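You operate a simulated robot arm through the tools that you are given. There is no shell and no other tool.

The job below is to be done with a simulated robot arm. You get a single attempt, and the scene is never put back.

JOB
Grease chain, wheels and rolls by the grease chart.
Fine: the cradle is locked out; leave isolator and padlock as they are. Pick each line on the brass dial, pump its shots, no more; leave the dial on ROLLS.

Only the result counts: the job must be done as asked and must still hold three seconds after the hand-in. Knocking over, shifting, dropping, spilling or breaking anything else fails it.

ROBOT AND FRAMES
A 7-joint arm with a two-finger gripper, fixed in place. Base frame: the origin is at the foot of the arm, x ahead of it, y to its left, z up. Units: mm, rad, N and s.
With the tool pointing down near the work surface it reaches from about 340 to 720 mm from the base axis. Its first joint turns from -1.152 to 1.152 rad. Payload 2.45 kg.
The tool frame sits at the grasp point between the pads (the TCP): z along the fingers, y along the line on which they close. The tips reach 26 mm beyond it. The gripper opens to 96 mm. The gripper's body begins 69 mm behind the TCP.
Orientation is told as [roll, pitch, yaw] about the base's x, y, z axes, in that order, counted from this pose: with the fingers straight down and closing along the base's y, the tool's x points along the base's -x, its y along +y and its z along -z.

CONTROLS
- The arm moves only by the tool step_arm. Its argument "commands" is a list of rows, each an object (a shift or turn left out is 0, a gripper value left out holds the last) with "claw": the closure, from 0 (fully open) to 1 (shut); "dp": the shift along the base's x, y, z in mm, a list of three; "angular": the turn, a rotation vector about the base's x, y, z in rad, a list of three. In form: [{"claw": claw, "dp": [tx, ty, tz], "angular": [ax, ay, az]}, ...]. A call has 1 to 20 rows; each row is the pose to reach, as a shift and turn from the pose commanded when the call began. Each row takes 0.2 s and may step no farther than 50 mm and 0.15 rad from the row before; otherwise, or with a gripper value out of range, the whole call is refused. Where a pose cannot be reached the arm comes as near as it can. A force on the tool above 50 N (or 10 N above the force at the start of the call, whichever is more), or a blocked arm, ends the call early, and 0.2 s more pass. Each finger halts on what it meets, pressing with about 29 N; the grip force reading is that of the motor and also rises with nothing between the fingers. The clock runs only during rows and for 0.2 s after the last one: add rows that repeat a pose to give the fingers time. The reply holds the time, the measured pose of the TCP, the force on the tool along the base axes, the opening and the grip force, in the units named above and with some noise, with the torque about the TCP (base axes, N m) and any sound that the robot's microphone picked up.
- Cameras (640 x 400 px; columns grow to the right, rows downward): "scene" is fixed at [170, -398.4, 1419.2]; the picture's right is [0.71, -0.71, 0.00], its down [-0.43, -0.43, -0.79] and it looks along [0.56, 0.56, -0.61] (base axes); focal length 350 px, centre (320, 200). "wrist" rides on the gripper at [82, 3, -98] in the tool frame; the picture's right is [-0.04, 1.00, 0.00], its down [-0.73, -0.03, -0.68] and it looks along [-0.68, -0.03, 0.73] (tool axes); focal length 256 px, centre (320, 200). There is no depth. A picture from a camera that has moved, and an enlarged one, comes with that camera's place and axes in the base frame and with its lens.
- grab_frame(camera): a new picture of that camera. No time passes.
- close_up(camera, box): a new picture of the part [left, top, right, bottom] of that camera's present view, enlarged. No time passes.
- hand_in(): hands the job in; it is judged then, once.

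Nothing tells you positions but the pictures and the camera data. Unless the task says otherwise, let go and move clear before handing in.

The tools are called after ">>>" by a JSON object that holds its "method" and its "body". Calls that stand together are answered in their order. step_arm: Moves the arm, as the interface text tells. Its arguments: {"type":"object","properties":{"commands":{"type":"array","items":{"type":"object","properties":{"claw":{"type":"number"},"dp":{"type":"array","items":{"type":"number"}},"angular":{"type":"array","items":{"type":"number"}}}}}},"required":["commands"]} The other tools are called the same way: grab_frame (camera) takes a picture; close_up (camera, box) takes an enlarged picture of a part of a camera's view; hand_in () hands the job in.

At the start:

```text
clock: 0.0
tcp_pos: [432.9, -47.0, 955.9]
ee_rot: [0.0, 0.0, 0.001]
force: [0.1, -0.3, 0.7]
torque: [0.0, 0.01, -0.01]
grip_width: 95.9
grip_force: 0.1
```

scene: 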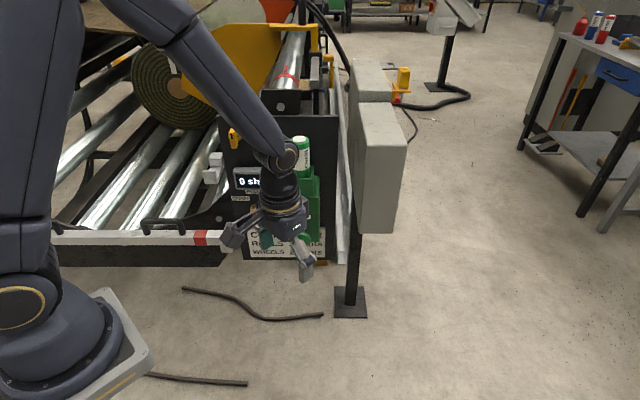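
wrist: 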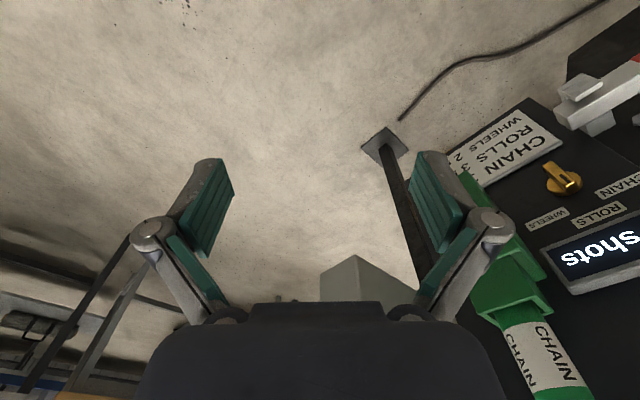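

I see the machine's panel with a grease pump, a display reading "0 shots", a brass dial and a grease chart plate. I'll look closer with both cameras before moving.

>>> {"method": "close_up", "body": {"camera": "scene", "box": [200, 110, 360, 270]}}

>>> {"method": "close_up", "body": {"camera": "wrist", "box": [420, 60, 640, 400]}}

>>> {"method": "close_up", "body": {"camera": "scene", "box": [320, 40, 440, 140]}}

```text
2.50 times, centred on (280, 190) of scene
camera zoom: at [170.0, -398.4, 1419.2], right [0.71, -0.71, 0.0], down [-0.43, -0.43, -0.79], along [0.56, 0.56, -0.61], focal length 876 px, centre (420, 225)
```

zoom: 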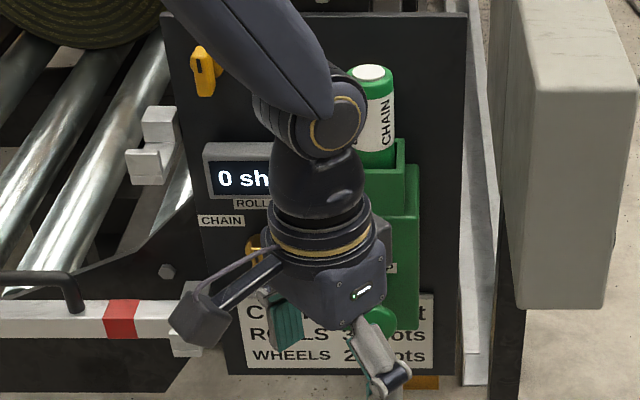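

```text
1.18 times, centred on (530, 230) of wrist
camera zoom: at [351.1, -43.9, 1053.9], right [0.04, 1.0, 0.0], down [0.73, -0.03, 0.68], along [0.68, -0.03, -0.73], focal length 301 px, centre (73, 165)
```

zoom: 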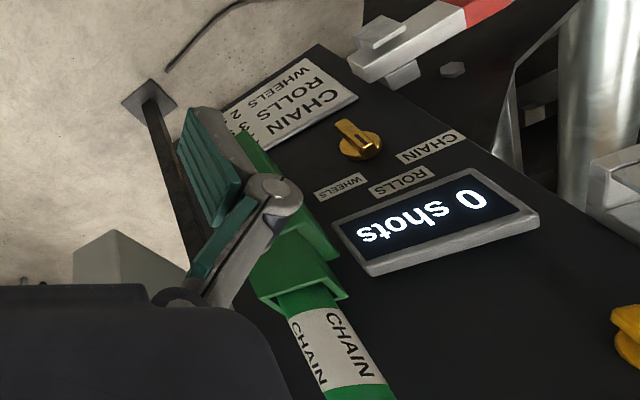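

```text
4.00 times, centred on (380, 90) of scene
camera zoom: at [170.0, -398.4, 1419.2], right [0.71, -0.71, 0.0], down [-0.43, -0.43, -0.79], along [0.56, 0.56, -0.61], focal length 1402 px, centre (80, 640)
```

zoom: 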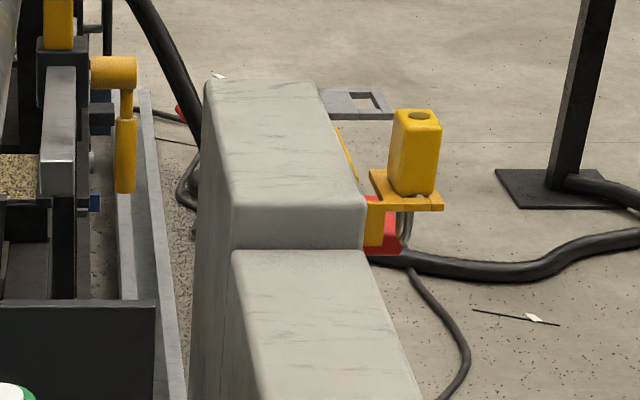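

The panel seems to face the base at about 45°: dial near [590, 290, 777], chart below it, green grease pump to the right of the dial. I'll turn the tool toward the panel and shift a little so that the wrist camera looks straight at it.

>>> {"method": "step_arm", "body": {"commands": [{"dp": [0, 20, -10], "angular": [0, 0, 0.13], "claw": 0}, {"dp": [0, 40, -20], "angular": [0, 0, 0.26]}, {"dp": [0, 60, -30], "angular": [0, 0, 0.39]}, {"dp": [0, 80, -40], "angular": [0, 0, 0.52]}, {"dp": [0, 100, -50], "angular": [0, 0, 0.65]}, {"dp": [0, 120, -60], "angular": [0, 0, 0.785]}, {"dp": [0, 120, -60], "angular": [0, 0, 0.785]}]}}

>>> {"method": "grab_frame", "body": {"camera": "wrist"}}

>>> {"method": "grab_frame", "body": {"camera": "scene"}}

```text
clock: 1.6
tcp_pos: [434.1, 73.7, 895.9]
ee_rot: [0.0, 0.0, 0.788]
force: [-0.3, -0.4, 0.0]
torque: [-0.01, 0.01, 0.01]
grip_width: 95.8
grip_force: 0.0
```

```text
taken
camera wrist: at [373.5, 18.1, 993.9], right [-0.68, 0.73, 0.0], down [0.54, 0.5, 0.68], along [0.5, 0.46, -0.73], focal length 256 px, centre (320, 200)
```

wrist: 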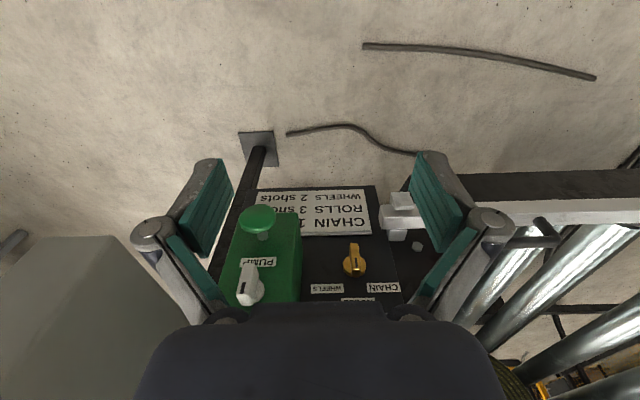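

```text
taken
```

scene: 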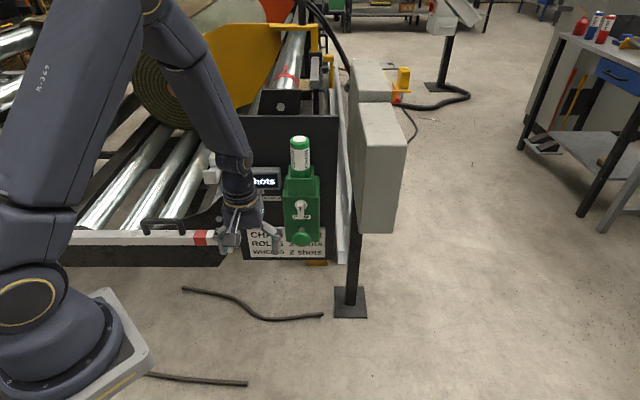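

>>> {"method": "close_up", "body": {"camera": "wrist", "box": [200, 150, 460, 320]}}

>>> {"method": "close_up", "body": {"camera": "scene", "box": [215, 120, 355, 270]}}

```text
2.35 times, centred on (330, 235) of wrist
camera zoom: at [373.5, 18.1, 993.9], right [-0.68, 0.73, 0.0], down [0.54, 0.5, 0.68], along [0.5, 0.46, -0.73], focal length 602 px, centre (296, 118)
```

zoom: 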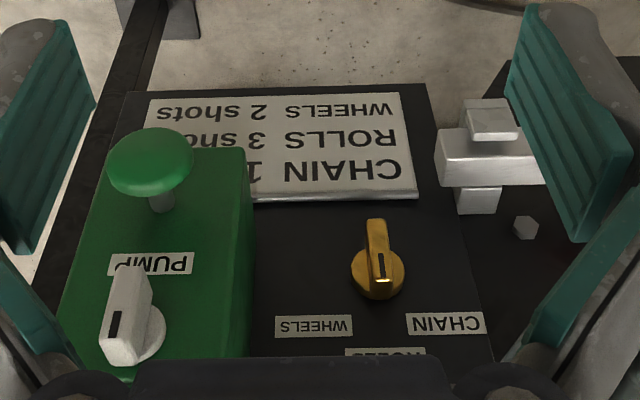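

```text
2.67 times, centred on (285, 195) of scene
camera zoom: at [170.0, -398.4, 1419.2], right [0.71, -0.71, 0.0], down [-0.43, -0.43, -0.79], along [0.56, 0.56, -0.61], focal length 934 px, centre (413, 213)
```

zoom: 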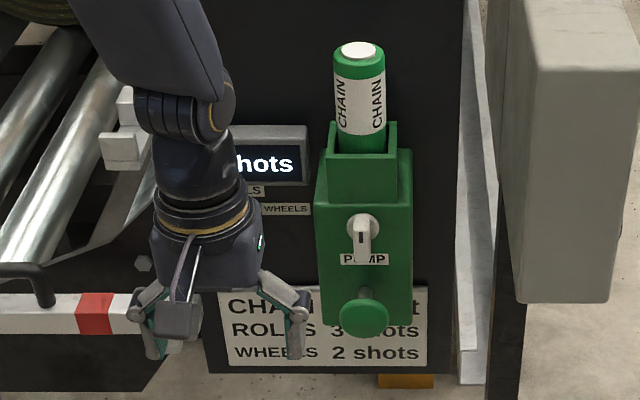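

The panel is now clear. Brass dial is at about [590, 294, 772], with CHAIN upper-left, ROLLS above it and WHEELS upper-right. The chart reads CHAIN 1(?), ROLLS 3, WHEELS 2. The pump box has a white switch, a "PUMP" label and a green mushroom plunger. I'll tilt the tool forward to get a squarer view.

>>> {"method": "step_arm", "body": {"commands": [{"dp": [15, 8, -20], "angular": [0.09, -0.09, 0]}, {"dp": [30, 16, -40], "angular": [0.18, -0.18, 0]}, {"dp": [45, 24, -60], "angular": [0.27, -0.27, 0]}, {"dp": [60, 32, -85], "angular": [0.36, -0.36, 0]}, {"dp": [75, 39, -106], "angular": [0.45, -0.45, 0]}, {"dp": [75, 39, -106], "angular": [0.5, -0.5, 0]}, {"dp": [75, 39, -106], "angular": [0.5, -0.5, 0]}]}}

>>> {"method": "grab_frame", "body": {"camera": "wrist"}}

>>> {"method": "grab_frame", "body": {"camera": "scene"}}

```text
clock: 3.2
tcp_pos: [508.3, 111.7, 789.6]
ee_rot: [-0.001, -0.708, 0.786]
force: [-0.5, 0.6, 1.1]
torque: [0.02, 0.02, 0.0]
grip_width: 95.9
grip_force: 0.0
```

```text
taken
camera wrist: at [416.1, 25.0, 810.9], right [-0.69, 0.73, 0.03], down [0.1, 0.06, 0.99], along [0.72, 0.68, -0.12], focal length 256 px, centre (320, 200)
```

wrist: 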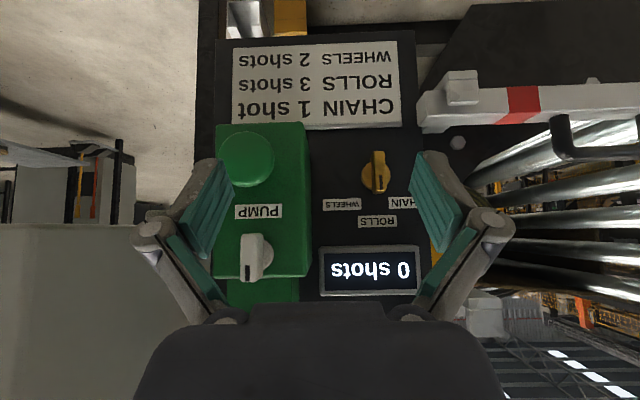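

```text
taken
```

scene: 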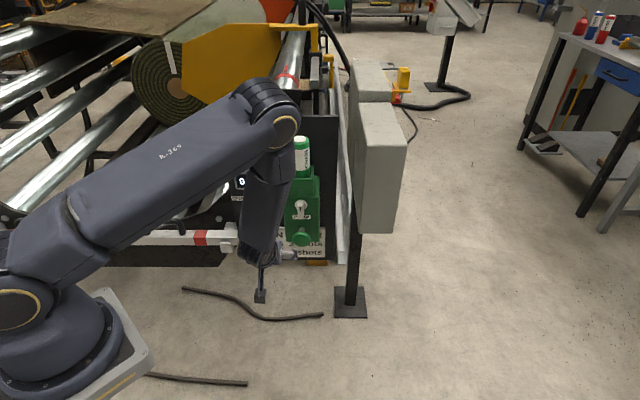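

>>> {"method": "close_up", "body": {"camera": "wrist", "box": [200, 110, 440, 300]}}

>>> {"method": "close_up", "body": {"camera": "wrist", "box": [320, 130, 430, 240]}}

>>> {"method": "close_up", "body": {"camera": "wrist", "box": [200, 200, 310, 300]}}

>>> {"method": "close_up", "body": {"camera": "scene", "box": [270, 130, 340, 270]}}

```text
2.11 times, centred on (320, 205) of wrist
camera zoom: at [416.1, 25.0, 810.9], right [-0.69, 0.73, 0.03], down [0.1, 0.06, 0.99], along [0.72, 0.68, -0.12], focal length 539 px, centre (320, 190)
```

zoom: 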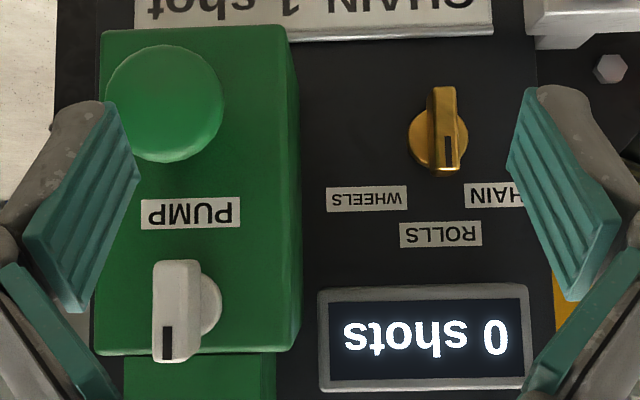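

```text
3.64 times, centred on (375, 185) of wrist
camera zoom: at [416.1, 25.0, 810.9], right [-0.69, 0.73, 0.03], down [0.1, 0.06, 0.99], along [0.72, 0.68, -0.12], focal length 931 px, centre (120, 254)
```

zoom: 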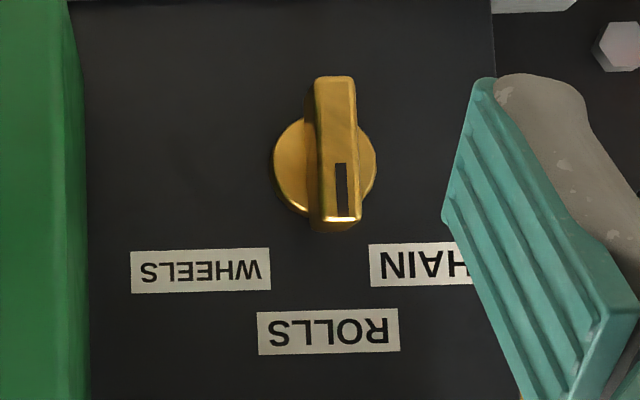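

```text
4.00 times, centred on (255, 250) of wrist
camera zoom: at [416.1, 25.0, 810.9], right [-0.69, 0.73, 0.03], down [0.1, 0.06, 0.99], along [0.72, 0.68, -0.12], focal length 1024 px, centre (580, 0)
```

zoom: 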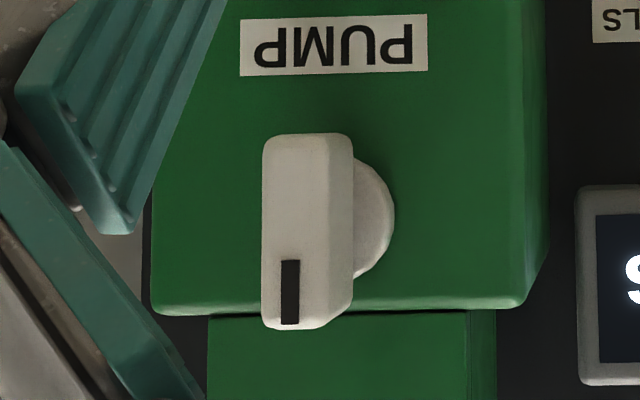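

```text
2.86 times, centred on (305, 200) of scene
camera zoom: at [170.0, -398.4, 1419.2], right [0.71, -0.71, 0.0], down [-0.43, -0.43, -0.79], along [0.56, 0.56, -0.61], focal length 1001 px, centre (363, 200)
```

zoom: 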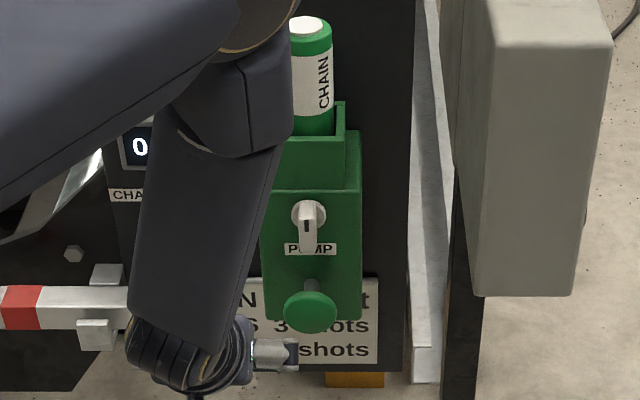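

The chart reads CHAIN 1 shot, ROLLS 3 shots and WHEELS 2 shots, and the dial's mark points up at ROLLS. I'll go in the listed order: chain, then wheels, then rolls, which finishes on ROLLS. First I'll slide sideways in front of the dial to triangulate it accurately.

>>> {"method": "step_arm", "body": {"commands": [{"dp": [-18, 18, 0]}, {"dp": [-36, 36, 0]}, {"dp": [-53, 53, 0]}, {"dp": [-53, 53, 0]}]}}

>>> {"method": "close_up", "body": {"camera": "wrist", "box": [160, 60, 480, 300]}}

>>> {"method": "close_up", "body": {"camera": "wrist", "box": [240, 130, 380, 250]}}

>>> {"method": "grab_frame", "body": {"camera": "scene"}}

```text
clock: 4.2
tcp_pos: [455.0, 165.7, 789.8]
ee_rot: [0.0, -0.706, 0.784]
force: [-0.7, 0.9, -0.5]
torque: [0.0, -0.02, 0.01]
grip_width: 95.9
grip_force: 0.1
```

```text
1.67 times, centred on (320, 180) of wrist
camera zoom: at [362.9, 78.8, 811.5], right [-0.68, 0.73, 0.03], down [0.1, 0.06, 0.99], along [0.72, 0.68, -0.12], focal length 427 px, centre (320, 233)
```

zoom: 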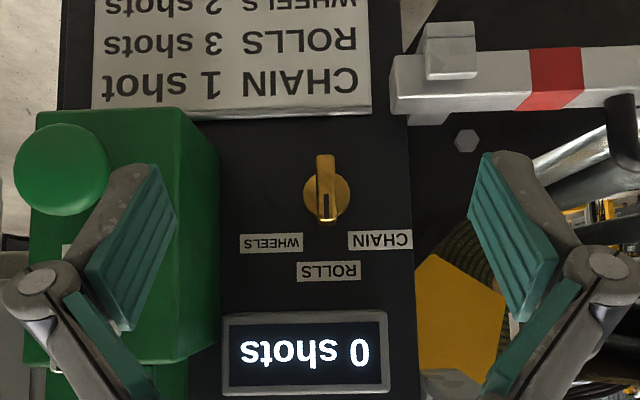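

```text
3.33 times, centred on (310, 190) of wrist
camera zoom: at [362.9, 78.8, 811.5], right [-0.68, 0.73, 0.03], down [0.1, 0.06, 0.99], along [0.72, 0.68, -0.12], focal length 853 px, centre (353, 233)
```

zoom: 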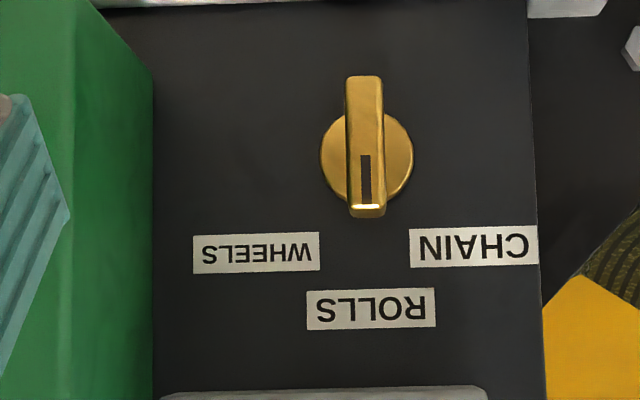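

```text
taken
```

scene: 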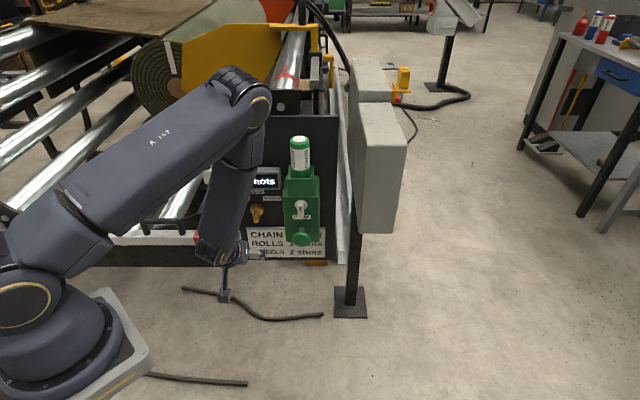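

The two wrist views agree: the dial axis is about u=205, z=738, with the fin face about 33 mm off the panel at h≈645. Here h runs into the panel and u runs right along it. The mushroom is at about [630, 134, 745]. Next I'll bring the tool level, pointing at the panel, well short of the dial.

>>> {"method": "step_arm", "body": {"commands": [{"dp": [7, 7, -9], "angular": [0.1, -0.1, 0]}, {"dp": [14, 14, -18], "angular": [0.2, -0.2, 0]}, {"dp": [21, 21, -27], "angular": [0.3, -0.3, 0]}, {"dp": [28, 28, -36], "angular": [0.4, -0.4, 0]}, {"dp": [36, 36, -45], "angular": [0.5, -0.5, 0]}, {"dp": [43.5, 43, -52], "angular": [0.611, -0.611, 0]}, {"dp": [43.5, 43, -52], "angular": [0.611, -0.611, 0]}]}}

>>> {"method": "grab_frame", "body": {"camera": "wrist"}}

>>> {"method": "grab_frame", "body": {"camera": "scene"}}

```text
refused: row 6 steps farther than a row can; nothing moved
```

```text
taken
camera wrist: at [362.9, 78.8, 811.5], right [-0.68, 0.73, 0.03], down [0.1, 0.06, 0.99], along [0.72, 0.68, -0.12], focal length 256 px, centre (320, 200)
```

wrist: 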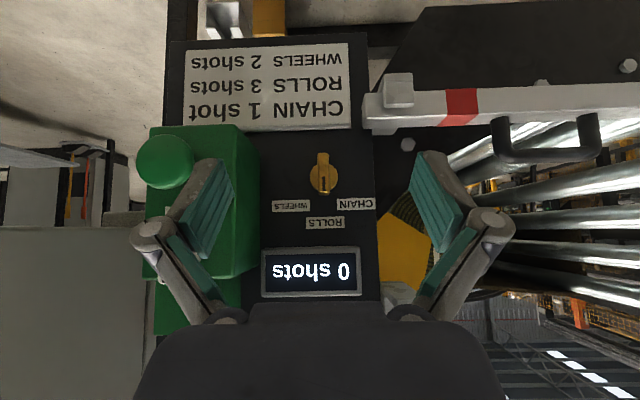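

```text
taken
```

scene: 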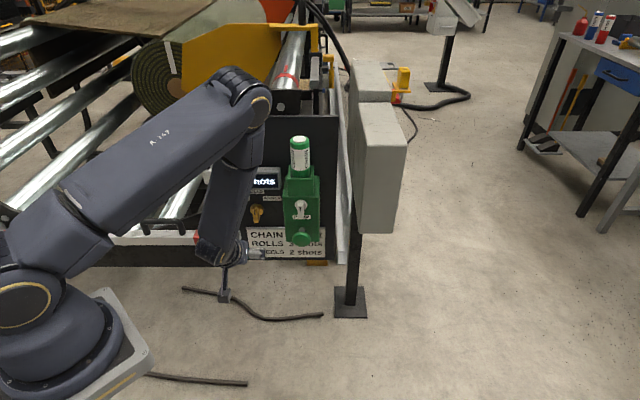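

The last row turned a little too far, so the call was refused and nothing moved. I'll repeat the same motion in smaller turns.

>>> {"method": "step_arm", "body": {"commands": [{"dp": [7, 7, -9], "angular": [0.1, -0.1, 0]}, {"dp": [14, 14, -18], "angular": [0.2, -0.2, 0]}, {"dp": [21, 21, -27], "angular": [0.3, -0.3, 0]}, {"dp": [28, 28, -36], "angular": [0.4, -0.4, 0]}, {"dp": [36, 36, -45], "angular": [0.5, -0.5, 0]}, {"dp": [43.5, 43, -52], "angular": [0.6, -0.6, 0]}, {"dp": [43.5, 43, -52], "angular": [0.611, -0.611, 0]}, {"dp": [43.5, 43, -52], "angular": [0.611, -0.611, 0]}]}}

>>> {"method": "grab_frame", "body": {"camera": "wrist"}}

>>> {"method": "grab_frame", "body": {"camera": "scene"}}

```text
clock: 6.0
tcp_pos: [498.8, 208.0, 738.9]
ee_rot: [2.839, -1.568, -2.051]
force: [-0.4, 0.8, -0.7]
torque: [-0.01, -0.03, -0.01]
grip_width: 95.9
grip_force: 0.1
```

```text
taken
camera wrist: at [426.4, 141.1, 656.1], right [-0.71, 0.71, 0.04], down [-0.46, -0.5, 0.73], along [0.54, 0.5, 0.68], focal length 256 px, centre (320, 200)
```

wrist: 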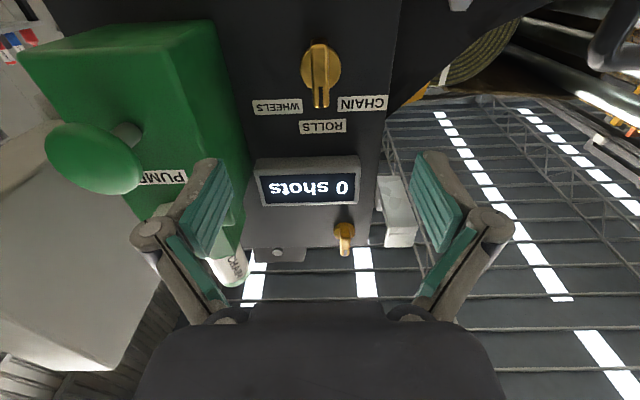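

```text
taken
```

scene: 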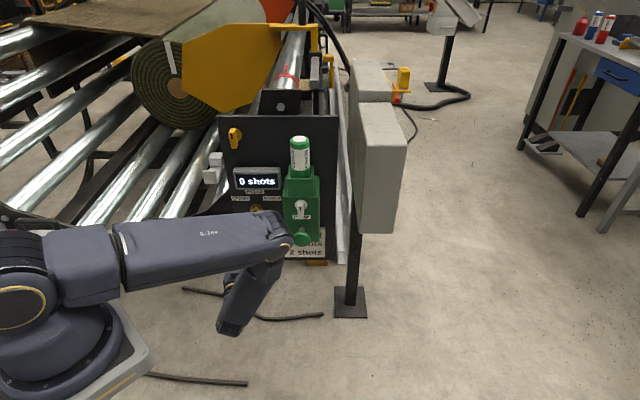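

The tool is level and facing the dial. I'll zoom in on the scene to check how the wrist and forearm sit relative to the pump before advancing.

>>> {"method": "close_up", "body": {"camera": "scene", "box": [160, 130, 360, 350]}}

>>> {"method": "close_up", "body": {"camera": "wrist", "box": [220, 20, 420, 220]}}

```text
1.82 times, centred on (260, 240) of scene
camera zoom: at [170.0, -398.4, 1419.2], right [0.71, -0.71, 0.0], down [-0.43, -0.43, -0.79], along [0.56, 0.56, -0.61], focal length 637 px, centre (429, 127)
```

zoom: 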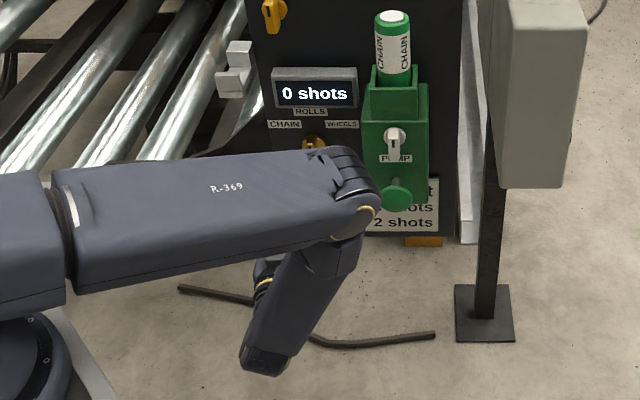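

```text
2.00 times, centred on (320, 120) of wrist
camera zoom: at [426.4, 141.1, 656.1], right [-0.71, 0.71, 0.04], down [-0.46, -0.5, 0.73], along [0.54, 0.5, 0.68], focal length 512 px, centre (320, 360)
```

zoom: 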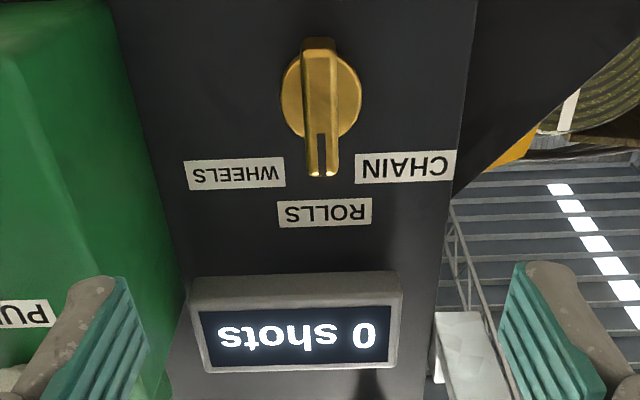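

The elbow is high and well back from the pump. I'll partly close the fingers and advance along the dial axis to just short of the fin.

>>> {"method": "step_arm", "body": {"commands": [{"dp": [10, 10, -2], "claw": 0.5}, {"dp": [22, 22, -4], "claw": 0.5}, {"dp": [34, 34, -4], "claw": 0.5}, {"dp": [46, 46, -4], "claw": 0.5}, {"dp": [58, 58, -4], "claw": 0.5}, {"dp": [66, 66, -4], "claw": 0.5}, {"dp": [66, 66, -4], "claw": 0.5}]}}

>>> {"method": "grab_frame", "body": {"camera": "wrist"}}

>>> {"method": "grab_frame", "body": {"camera": "scene"}}

```text
clock: 7.6
tcp_pos: [564.7, 273.4, 735.4]
ee_rot: [2.016, -1.57, -1.231]
force: [0.3, -0.4, -0.4]
torque: [-0.03, -0.01, 0.01]
grip_width: 47.9
grip_force: 0.0
```

```text
taken
camera wrist: at [492.1, 206.7, 652.4], right [-0.71, 0.71, 0.04], down [-0.46, -0.5, 0.73], along [0.54, 0.5, 0.68], focal length 256 px, centre (320, 200)
```

wrist: 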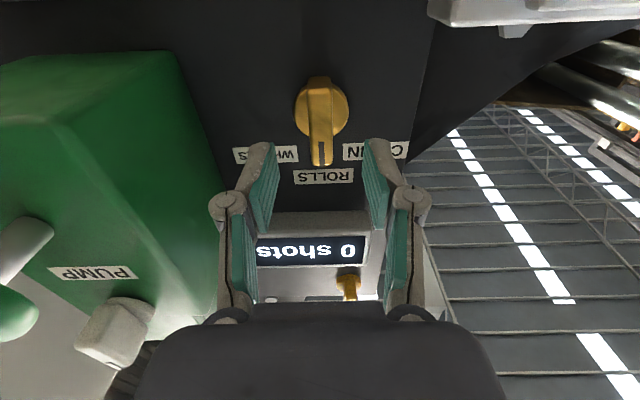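

```text
taken
```

scene: 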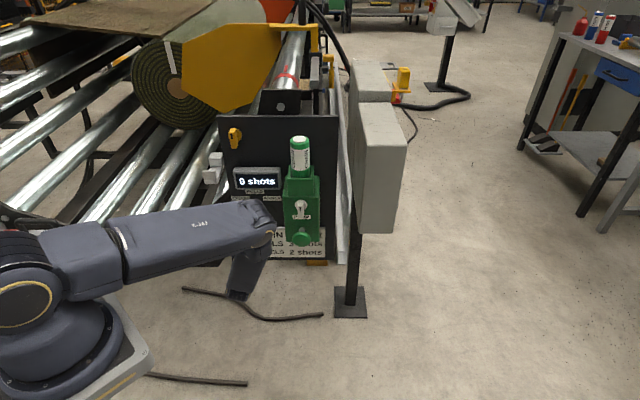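

The fingers straddle the fin squarely. I'll advance 43 mm so the tips overlap the fin but stay short of the disc, then look before gripping.

>>> {"method": "step_arm", "body": {"commands": [{"dp": [10, 10, -1], "claw": 0.5}, {"dp": [20, 20, -2], "claw": 0.5}, {"dp": [30, 30, -2], "claw": 0.5}, {"dp": [30, 30, -2], "claw": 0.5}]}}

>>> {"method": "grab_frame", "body": {"camera": "wrist"}}

>>> {"method": "close_up", "body": {"camera": "scene", "box": [160, 130, 360, 350]}}

```text
clock: 8.6
tcp_pos: [593.9, 303.6, 731.6]
ee_rot: [2.236, -1.571, -1.453]
force: [-0.7, -0.3, -0.1]
torque: [0.01, 0.02, 0.0]
grip_width: 47.9
grip_force: 0.0
```

```text
taken
camera wrist: at [522.2, 236.5, 649.9], right [-0.71, 0.71, 0.04], down [-0.46, -0.5, 0.73], along [0.54, 0.5, 0.68], focal length 256 px, centre (320, 200)
```

wrist: 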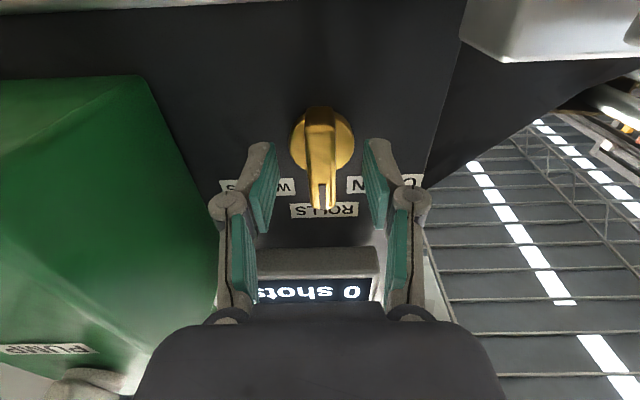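

```text
1.82 times, centred on (260, 240) of scene
camera zoom: at [170.0, -398.4, 1419.2], right [0.71, -0.71, 0.0], down [-0.43, -0.43, -0.79], along [0.56, 0.56, -0.61], focal length 637 px, centre (429, 127)
```

zoom: 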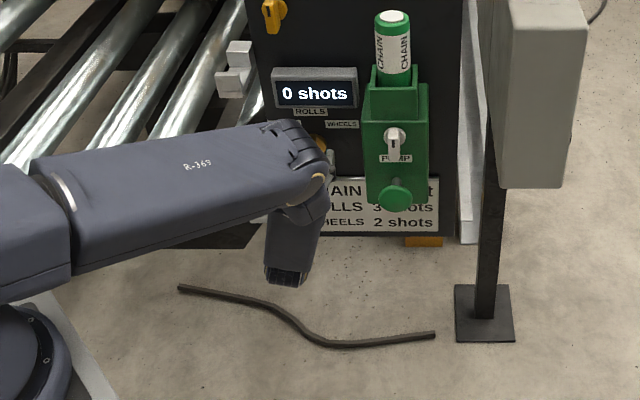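

The fin is centred between the pads. Closing on it now.

>>> {"method": "step_arm", "body": {"commands": [{"dp": [0, 0, 0], "claw": 0.75}, {"dp": [0, 0, 0], "claw": 1.0}, {"dp": [0, 0, 0], "claw": 1.0}, {"dp": [0, 0, 0], "claw": 1.0}, {"dp": [0, 0, 0], "claw": 1.0}]}}

>>> {"method": "grab_frame", "body": {"camera": "wrist"}}

```text
clock: 9.8
tcp_pos: [593.8, 305.0, 730.9]
ee_rot: [2.398, -1.572, -1.612]
force: [-3.5, 5.9, 1.3]
torque: [0.0, -0.03, 0.13]
grip_width: 16.0
grip_force: 42.1
```

```text
taken
camera wrist: at [521.8, 236.7, 650.0], right [-0.71, 0.71, 0.04], down [-0.46, -0.5, 0.73], along [0.54, 0.5, 0.68], focal length 256 px, centre (320, 200)
```

wrist: 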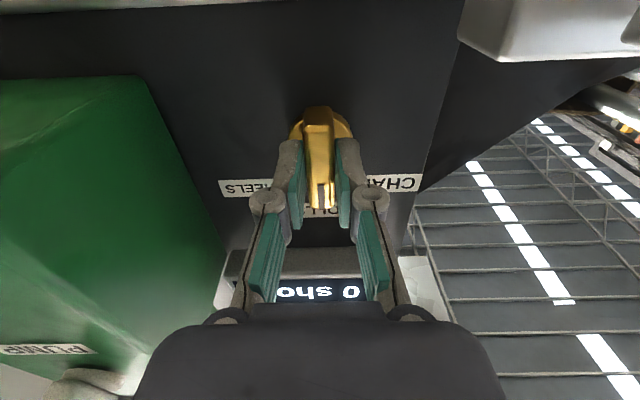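

Firm grip on the fin, 16 mm wide. I'll turn it counter-clockwise (seen from the front) toward CHAIN in small steps, watching torque and sound.

>>> {"method": "step_arm", "body": {"commands": [{"angular": [-0.07, -0.07, 0], "claw": 1.0}, {"angular": [-0.14, -0.14, 0], "claw": 1.0}, {"angular": [-0.21, -0.21, 0], "claw": 1.0}, {"angular": [-0.28, -0.28, 0], "claw": 1.0}, {"angular": [-0.35, -0.35, 0], "claw": 1.0}, {"angular": [-0.42, -0.42, 0], "claw": 1.0}]}}

>>> {"method": "grab_frame", "body": {"camera": "wrist"}}

>>> {"method": "close_up", "body": {"camera": "scene", "box": [160, 130, 360, 350]}}

```text
clock: 11.2
tcp_pos: [595.4, 302.7, 733.5]
ee_rot: [-1.573, -0.974, 2.356]
force: [-7.6, -9.0, 4.6]
torque: [0.1, -0.09, 0.02]
grip_width: 15.7
grip_force: 42.5
```

```text
taken
camera wrist: at [555.5, 203.1, 662.6], right [-0.6, 0.6, -0.53], down [-0.76, -0.21, 0.62], along [0.27, 0.77, 0.58], focal length 256 px, centre (320, 200)
```

wrist: 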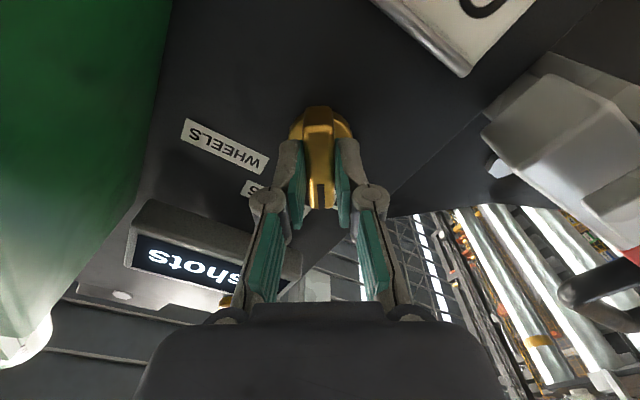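

```text
1.82 times, centred on (260, 240) of scene
camera zoom: at [169.7, -398.6, 1419.2], right [0.71, -0.71, 0.0], down [-0.43, -0.43, -0.79], along [0.56, 0.56, -0.61], focal length 637 px, centre (429, 127)
```

zoom: 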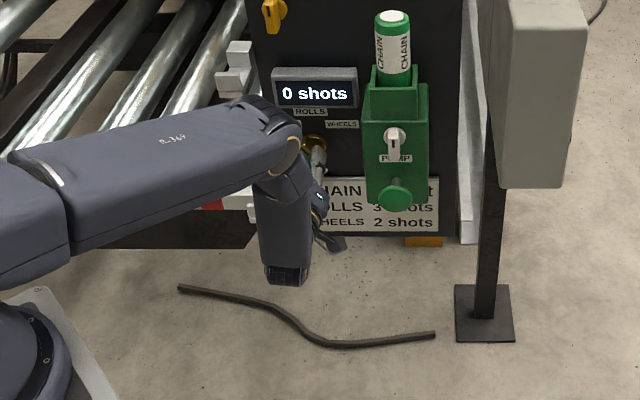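

The dial follows the hand with little torque, now about 34° round. I'll continue to about 47°, where the CHAIN label lies.

>>> {"method": "step_arm", "body": {"commands": [{"angular": [-0.08, -0.08, 0], "claw": 1.0}, {"angular": [-0.16, -0.16, 0], "claw": 1.0}, {"angular": [-0.16, -0.16, 0], "claw": 1.0}]}}

>>> {"method": "grab_frame", "body": {"camera": "wrist"}}

>>> {"method": "close_up", "body": {"camera": "scene", "box": [160, 130, 360, 350]}}

```text
clock: 12.0
tcp_pos: [595.5, 304.1, 732.4]
ee_rot: [-1.577, -0.751, 2.358]
force: [-7.0, -20.2, 13.6]
torque: [1.22, 0.53, -0.15]
grip_width: 16.3
grip_force: 41.7
```

```text
taken
camera wrist: at [565.9, 192.7, 674.0], right [-0.5, 0.51, -0.7], down [-0.85, -0.11, 0.52], along [0.18, 0.85, 0.49], focal length 256 px, centre (320, 200)
```

wrist: 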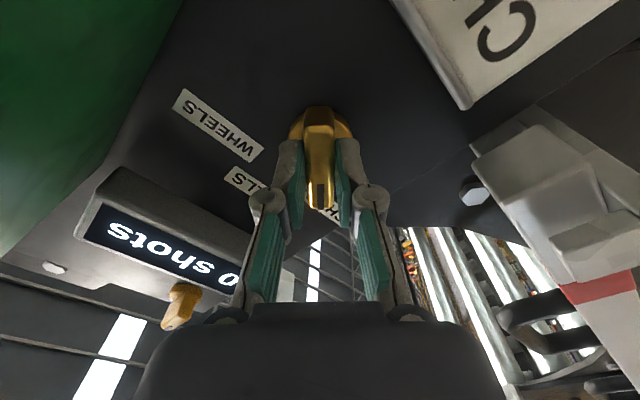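

```text
1.82 times, centred on (260, 240) of scene
camera zoom: at [169.6, -399.0, 1419.1], right [0.71, -0.71, 0.0], down [-0.43, -0.43, -0.79], along [0.56, 0.56, -0.61], focal length 637 px, centre (429, 127)
```

zoom: 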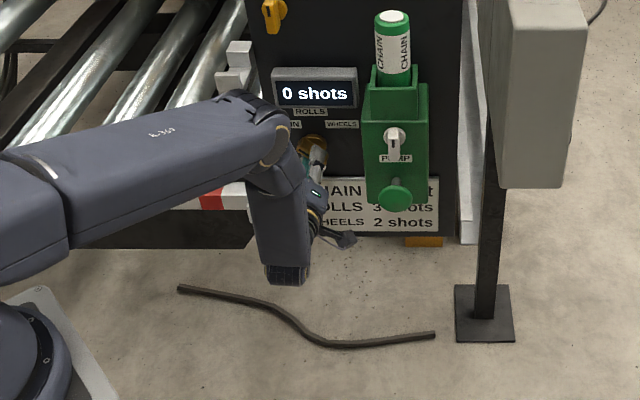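

Resistance rose to about 1.2 N·m near 47°, so I've probably met the end stop or detent at CHAIN. I'll release the fin and back off to look at where the pointer rests.

>>> {"method": "step_arm", "body": {"commands": [{"angular": [0.02, 0.02, 0], "claw": 1.0}, {"angular": [0.02, 0.02, 0], "claw": 0.5}, {"angular": [0.02, 0.02, 0], "claw": 0.5}, {"angular": [0.02, 0.02, 0], "claw": 0.5}, {"angular": [0.02, 0.02, 0], "claw": 0.5}]}}

>>> {"method": "grab_frame", "body": {"camera": "wrist"}}

```text
clock: 13.2
tcp_pos: [594.9, 304.8, 731.7]
ee_rot: [-1.57, -0.781, 2.357]
force: [0.0, 1.0, -1.4]
torque: [0.02, 0.02, 0.03]
grip_width: 47.8
grip_force: 0.2
```

```text
taken
camera wrist: at [564.3, 195.1, 671.7], right [-0.52, 0.52, -0.68], down [-0.83, -0.13, 0.54], along [0.19, 0.85, 0.5], focal length 256 px, centre (320, 200)
```

wrist: 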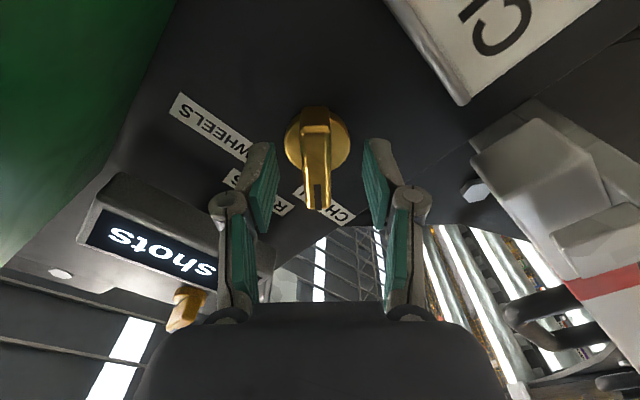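

The pointer rests on CHAIN, in line with the hand at 45°. I'll withdraw straight back, close the fingers and line up with the green plunger.

>>> {"method": "step_arm", "body": {"commands": [{"dp": [-15, -15, 0], "claw": 0.5}, {"dp": [-40, -40, 0], "claw": 0.5}, {"dp": [-65, -65, 0], "claw": 0.5}, {"dp": [-90, -90, 0], "claw": 0.8}, {"dp": [-113, -113, 0], "claw": 1.0}, {"dp": [-113, -113, 0], "claw": 1.0}]}}

>>> {"method": "grab_frame", "body": {"camera": "wrist"}}

>>> {"method": "grab_frame", "body": {"camera": "scene"}}

```text
clock: 14.6
tcp_pos: [482.5, 190.1, 733.2]
ee_rot: [-1.571, -0.781, 2.357]
force: [0.2, -0.1, 0.4]
torque: [0.06, 0.01, -0.01]
grip_width: 0.0
grip_force: 19.8
```

```text
taken
camera wrist: at [451.4, 81.6, 672.4], right [-0.52, 0.52, -0.68], down [-0.83, -0.13, 0.54], along [0.19, 0.85, 0.5], focal length 256 px, centre (320, 200)
```

wrist: 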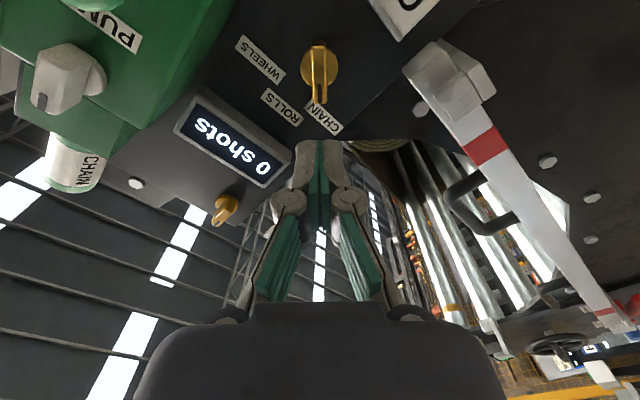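

```text
taken
```

scene: 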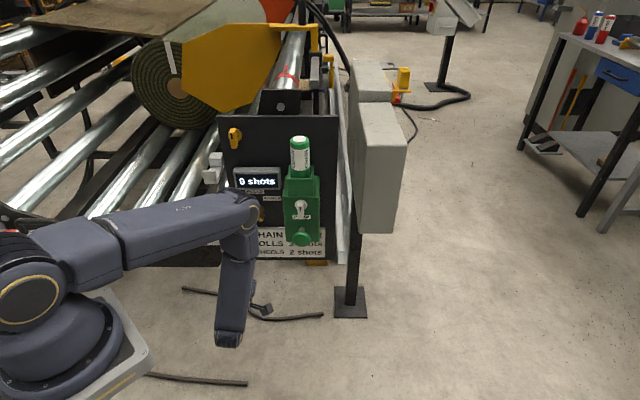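

The mark points at CHAIN and the display still reads 0. I'll slide right in front of the plunger with the fingers closed.

>>> {"method": "close_up", "body": {"camera": "wrist", "box": [220, 20, 380, 160]}}

>>> {"method": "step_arm", "body": {"commands": [{"dp": [25, -25, 3]}, {"dp": [50, -50, 6]}, {"dp": [75, -75, 9]}, {"dp": [102, -102, 12]}, {"dp": [102, -102, 12]}]}}

>>> {"method": "grab_frame", "body": {"camera": "wrist"}}

>>> {"method": "grab_frame", "body": {"camera": "scene"}}

```text
2.86 times, centred on (300, 90) of wrist
camera zoom: at [451.4, 81.6, 672.4], right [-0.52, 0.52, -0.68], down [-0.83, -0.13, 0.54], along [0.19, 0.85, 0.5], focal length 731 px, centre (377, 514)
```

zoom: 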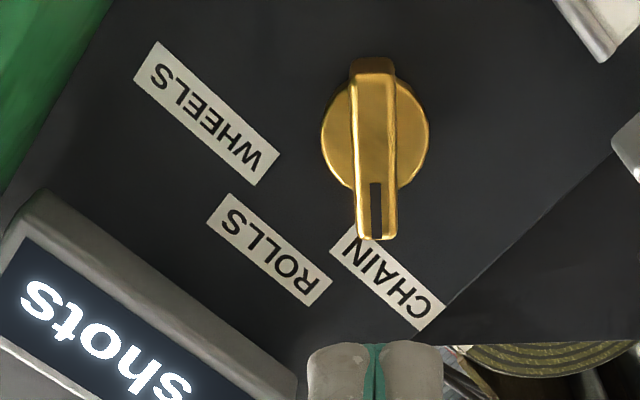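

```text
clock: 15.8
tcp_pos: [584.6, 89.0, 744.9]
ee_rot: [-1.57, -0.78, 2.357]
force: [0.7, 0.2, 0.6]
torque: [0.02, 0.03, -0.01]
grip_width: 0.2
grip_force: 28.2
```

```text
taken
camera wrist: at [554.3, -20.1, 684.5], right [-0.52, 0.52, -0.68], down [-0.83, -0.13, 0.54], along [0.19, 0.85, 0.5], focal length 256 px, centre (320, 200)
```

wrist: 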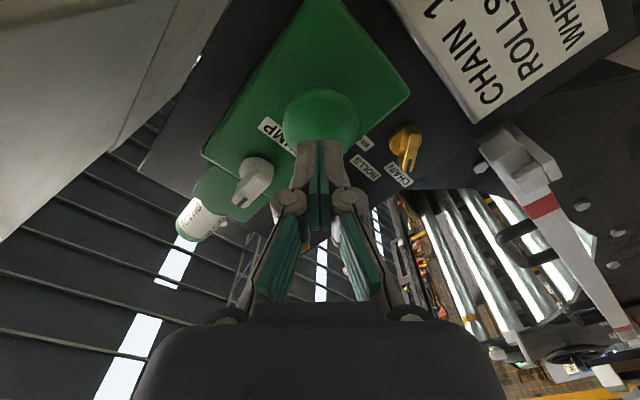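

```text
taken
```

scene: 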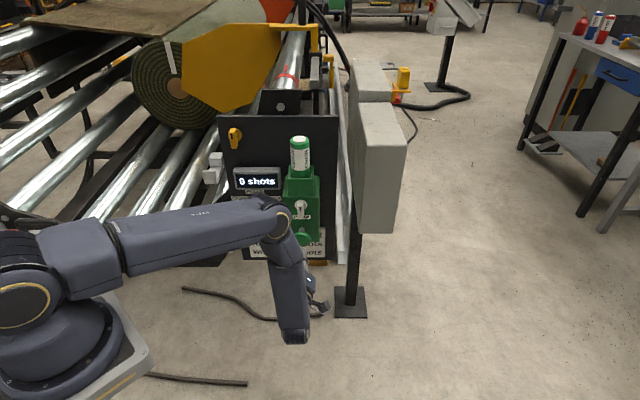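

Tips are centred on the plunger axis. I'll approach to just about contact and check force.

>>> {"method": "step_arm", "body": {"commands": [{"dp": [7, 7, 0], "claw": 1.0}, {"dp": [14, 14, 0], "claw": 1.0}, {"dp": [18, 18, 0], "claw": 1.0}, {"dp": [18, 18, 0], "claw": 1.0}]}}

>>> {"method": "grab_frame", "body": {"camera": "wrist"}}

>>> {"method": "close_up", "body": {"camera": "scene", "box": [200, 130, 360, 350]}}

```text
clock: 16.8
tcp_pos: [602.4, 107.8, 742.9]
ee_rot: [-1.572, -0.778, 2.355]
force: [-0.2, -0.4, -0.1]
torque: [0.0, 0.03, 0.0]
grip_width: 0.1
grip_force: 28.4
```

```text
taken
camera wrist: at [571.4, -1.9, 684.0], right [-0.52, 0.52, -0.68], down [-0.83, -0.13, 0.54], along [0.19, 0.85, 0.5], focal length 256 px, centre (320, 200)
```

wrist: 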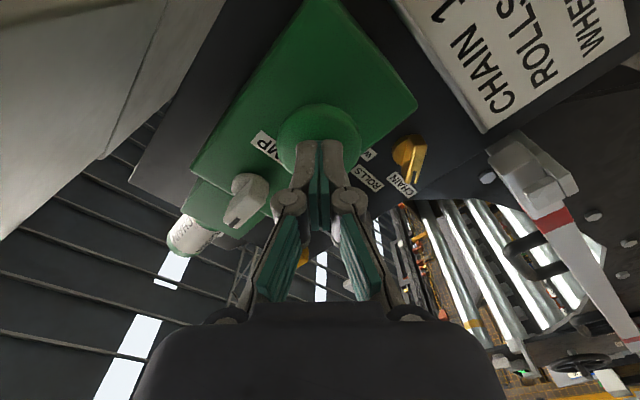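

```text
1.82 times, centred on (280, 240) of scene
camera zoom: at [170.0, -398.4, 1419.2], right [0.71, -0.71, 0.0], down [-0.43, -0.43, -0.79], along [0.56, 0.56, -0.61], focal length 637 px, centre (393, 127)
```

zoom: 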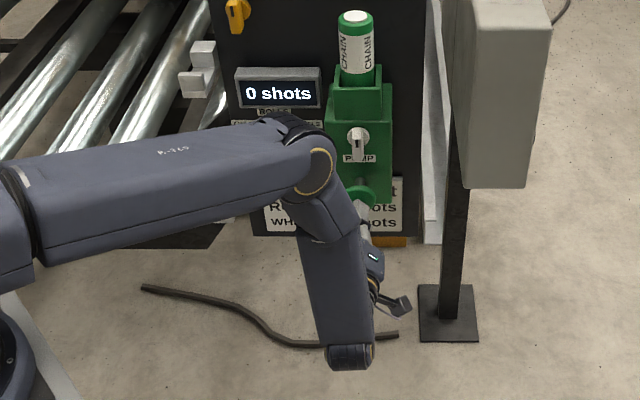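

No contact yet (tips near h≈528). Inching forward.

>>> {"method": "step_arm", "body": {"commands": [{"dp": [2, 2, 1]}, {"dp": [4, 4, 1]}, {"dp": [6, 6, 1]}, {"dp": [6, 6, 1]}]}}

>>> {"method": "close_up", "body": {"camera": "scene", "box": [225, 130, 325, 270]}}

```text
clock: 17.8
tcp_pos: [607.4, 111.1, 744.9]
ee_rot: [-1.571, -0.779, 2.356]
force: [-0.9, -4.5, 0.9]
torque: [0.01, -0.04, -0.05]
grip_width: 5.8
grip_force: 28.5
```

```text
2.86 times, centred on (275, 200) of scene
camera zoom: at [169.9, -398.5, 1419.2], right [0.71, -0.71, 0.0], down [-0.43, -0.43, -0.79], along [0.56, 0.56, -0.61], focal length 1001 px, centre (449, 200)
```

zoom: 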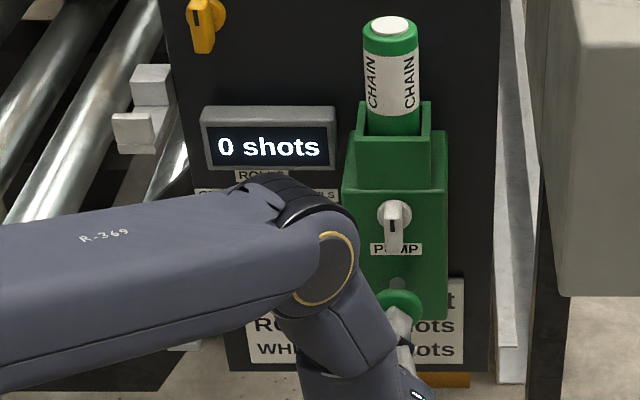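

There's light contact, but the fingers have been wedged 6 mm apart. I'll look before pressing further.

>>> {"method": "close_up", "body": {"camera": "wrist", "box": [220, 80, 420, 240]}}

>>> {"method": "close_up", "body": {"camera": "scene", "box": [270, 200, 330, 270]}}

```text
2.50 times, centred on (320, 160) of wrist
camera zoom: at [577.3, 3.8, 685.0], right [-0.52, 0.52, -0.68], down [-0.83, -0.13, 0.54], along [0.19, 0.85, 0.5], focal length 640 px, centre (320, 300)
```

zoom: 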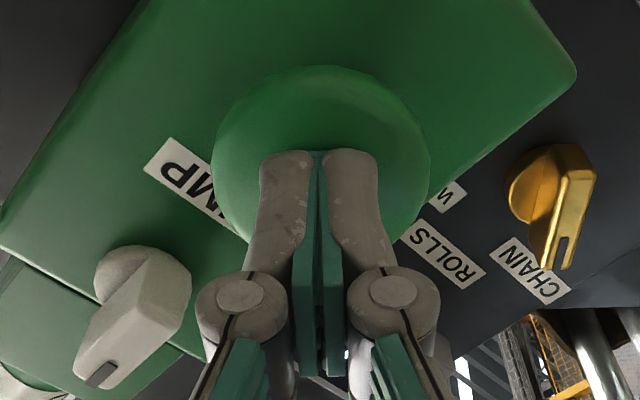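

```text
5.71 times, centred on (300, 235) of scene
camera zoom: at [169.9, -398.5, 1419.2], right [0.71, -0.71, 0.0], down [-0.43, -0.43, -0.79], along [0.56, 0.56, -0.61], focal length 2002 px, centre (434, 0)
```

zoom: 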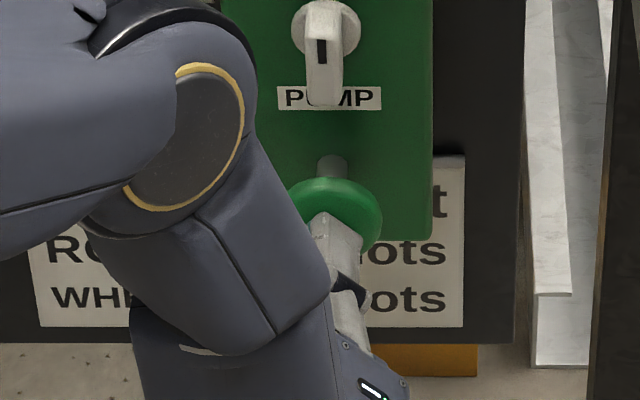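

The tips sit at the centre of the plunger face; the slight spread looks like the dome's doing. I'll push further in small steps, watching force and counter.

>>> {"method": "step_arm", "body": {"commands": [{"dp": [2, 2, 0], "claw": 1.0}, {"dp": [4, 4, 0], "claw": 1.0}, {"dp": [4, 4, 0], "claw": 1.0}]}}

>>> {"method": "close_up", "body": {"camera": "scene", "box": [225, 130, 325, 270]}}

>>> {"method": "close_up", "body": {"camera": "wrist", "box": [220, 80, 420, 240]}}

```text
clock: 18.6
tcp_pos: [610.8, 116.2, 744.5]
ee_rot: [-1.571, -0.779, 2.357]
force: [-3.0, -6.6, 0.0]
torque: [0.0, 0.0, -0.06]
grip_width: 6.0
grip_force: 28.2
```

```text
2.86 times, centred on (275, 200) of scene
camera zoom: at [169.9, -398.5, 1419.2], right [0.71, -0.71, 0.0], down [-0.43, -0.43, -0.79], along [0.56, 0.56, -0.61], focal length 1001 px, centre (449, 200)
```

zoom: 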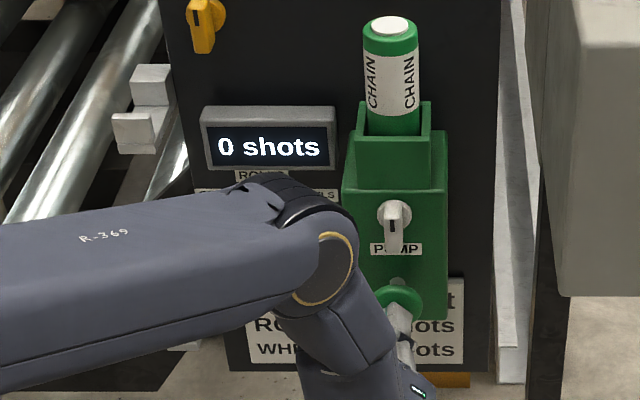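

```text
2.50 times, centred on (320, 160) of wrist
camera zoom: at [581.1, 7.9, 684.9], right [-0.52, 0.52, -0.68], down [-0.83, -0.13, 0.54], along [0.19, 0.85, 0.5], focal length 640 px, centre (320, 300)
```

zoom: 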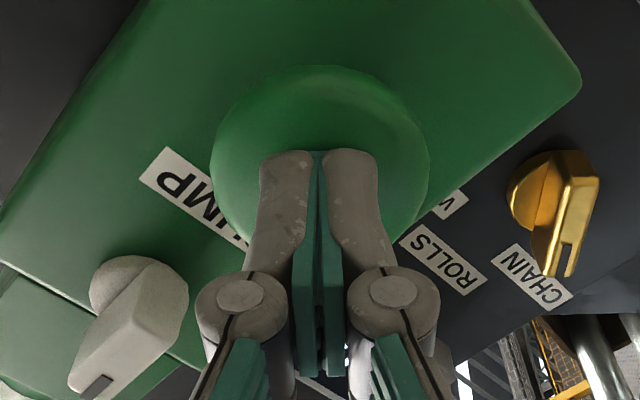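

The plunger gives with about 7 N and the spread is stable. Continuing the stroke.

>>> {"method": "step_arm", "body": {"commands": [{"dp": [2, 2, 0], "claw": 1.0}, {"dp": [4, 4, 0], "claw": 1.0}, {"dp": [4, 4, 0], "claw": 1.0}]}}

>>> {"method": "close_up", "body": {"camera": "scene", "box": [225, 130, 325, 270]}}

```text
clock: 19.4
tcp_pos: [617.0, 122.3, 743.6]
ee_rot: [-1.571, -0.78, 2.355]
force: [-5.2, -7.6, 1.7]
torque: [0.0, -0.06, -0.05]
grip_width: 6.1
grip_force: 28.3
```

```text
2.86 times, centred on (275, 200) of scene
camera zoom: at [169.9, -398.6, 1419.2], right [0.71, -0.71, 0.0], down [-0.43, -0.43, -0.79], along [0.56, 0.56, -0.61], focal length 1001 px, centre (449, 200)
```

zoom: 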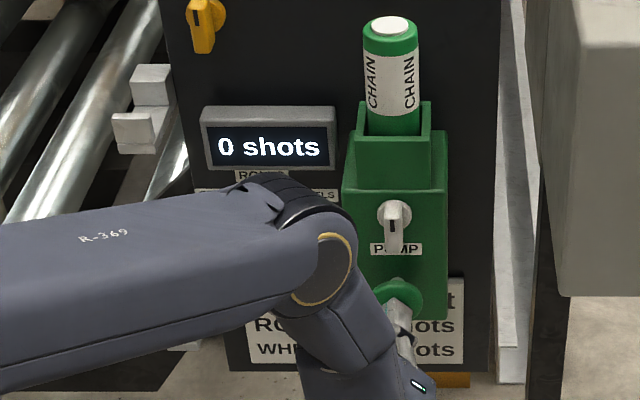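

Stroke is about 14 mm so far, force about 9 N and the counter is still 0. Pushing on.

>>> {"method": "step_arm", "body": {"commands": [{"dp": [2, 2, 0.5], "claw": 1.0}, {"dp": [4, 4, 1], "claw": 1.0}, {"dp": [4, 4, 1], "claw": 1.0}]}}

>>> {"method": "close_up", "body": {"camera": "scene", "box": [225, 130, 325, 270]}}

```text
clock: 20.2
tcp_pos: [619.5, 124.5, 745.8]
ee_rot: [-1.567, -0.78, 2.353]
force: [-6.4, -9.2, -4.9]
torque: [-0.08, 0.1, -0.06]
grip_width: 5.9
grip_force: 28.5
heard: click
```

```text
2.86 times, centred on (275, 200) of scene
camera zoom: at [170.0, -398.6, 1419.2], right [0.71, -0.71, 0.0], down [-0.43, -0.43, -0.79], along [0.56, 0.56, -0.61], focal length 1001 px, centre (449, 200)
```

zoom: 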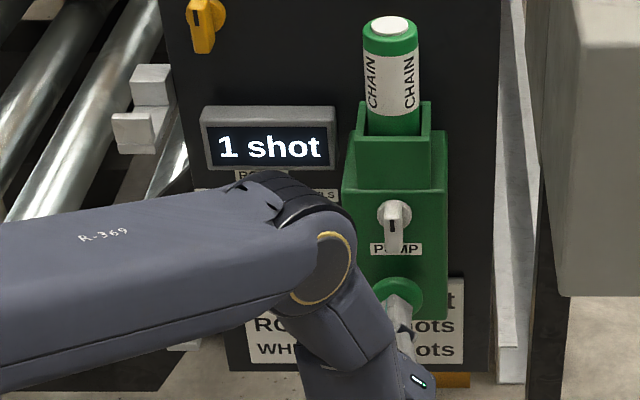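

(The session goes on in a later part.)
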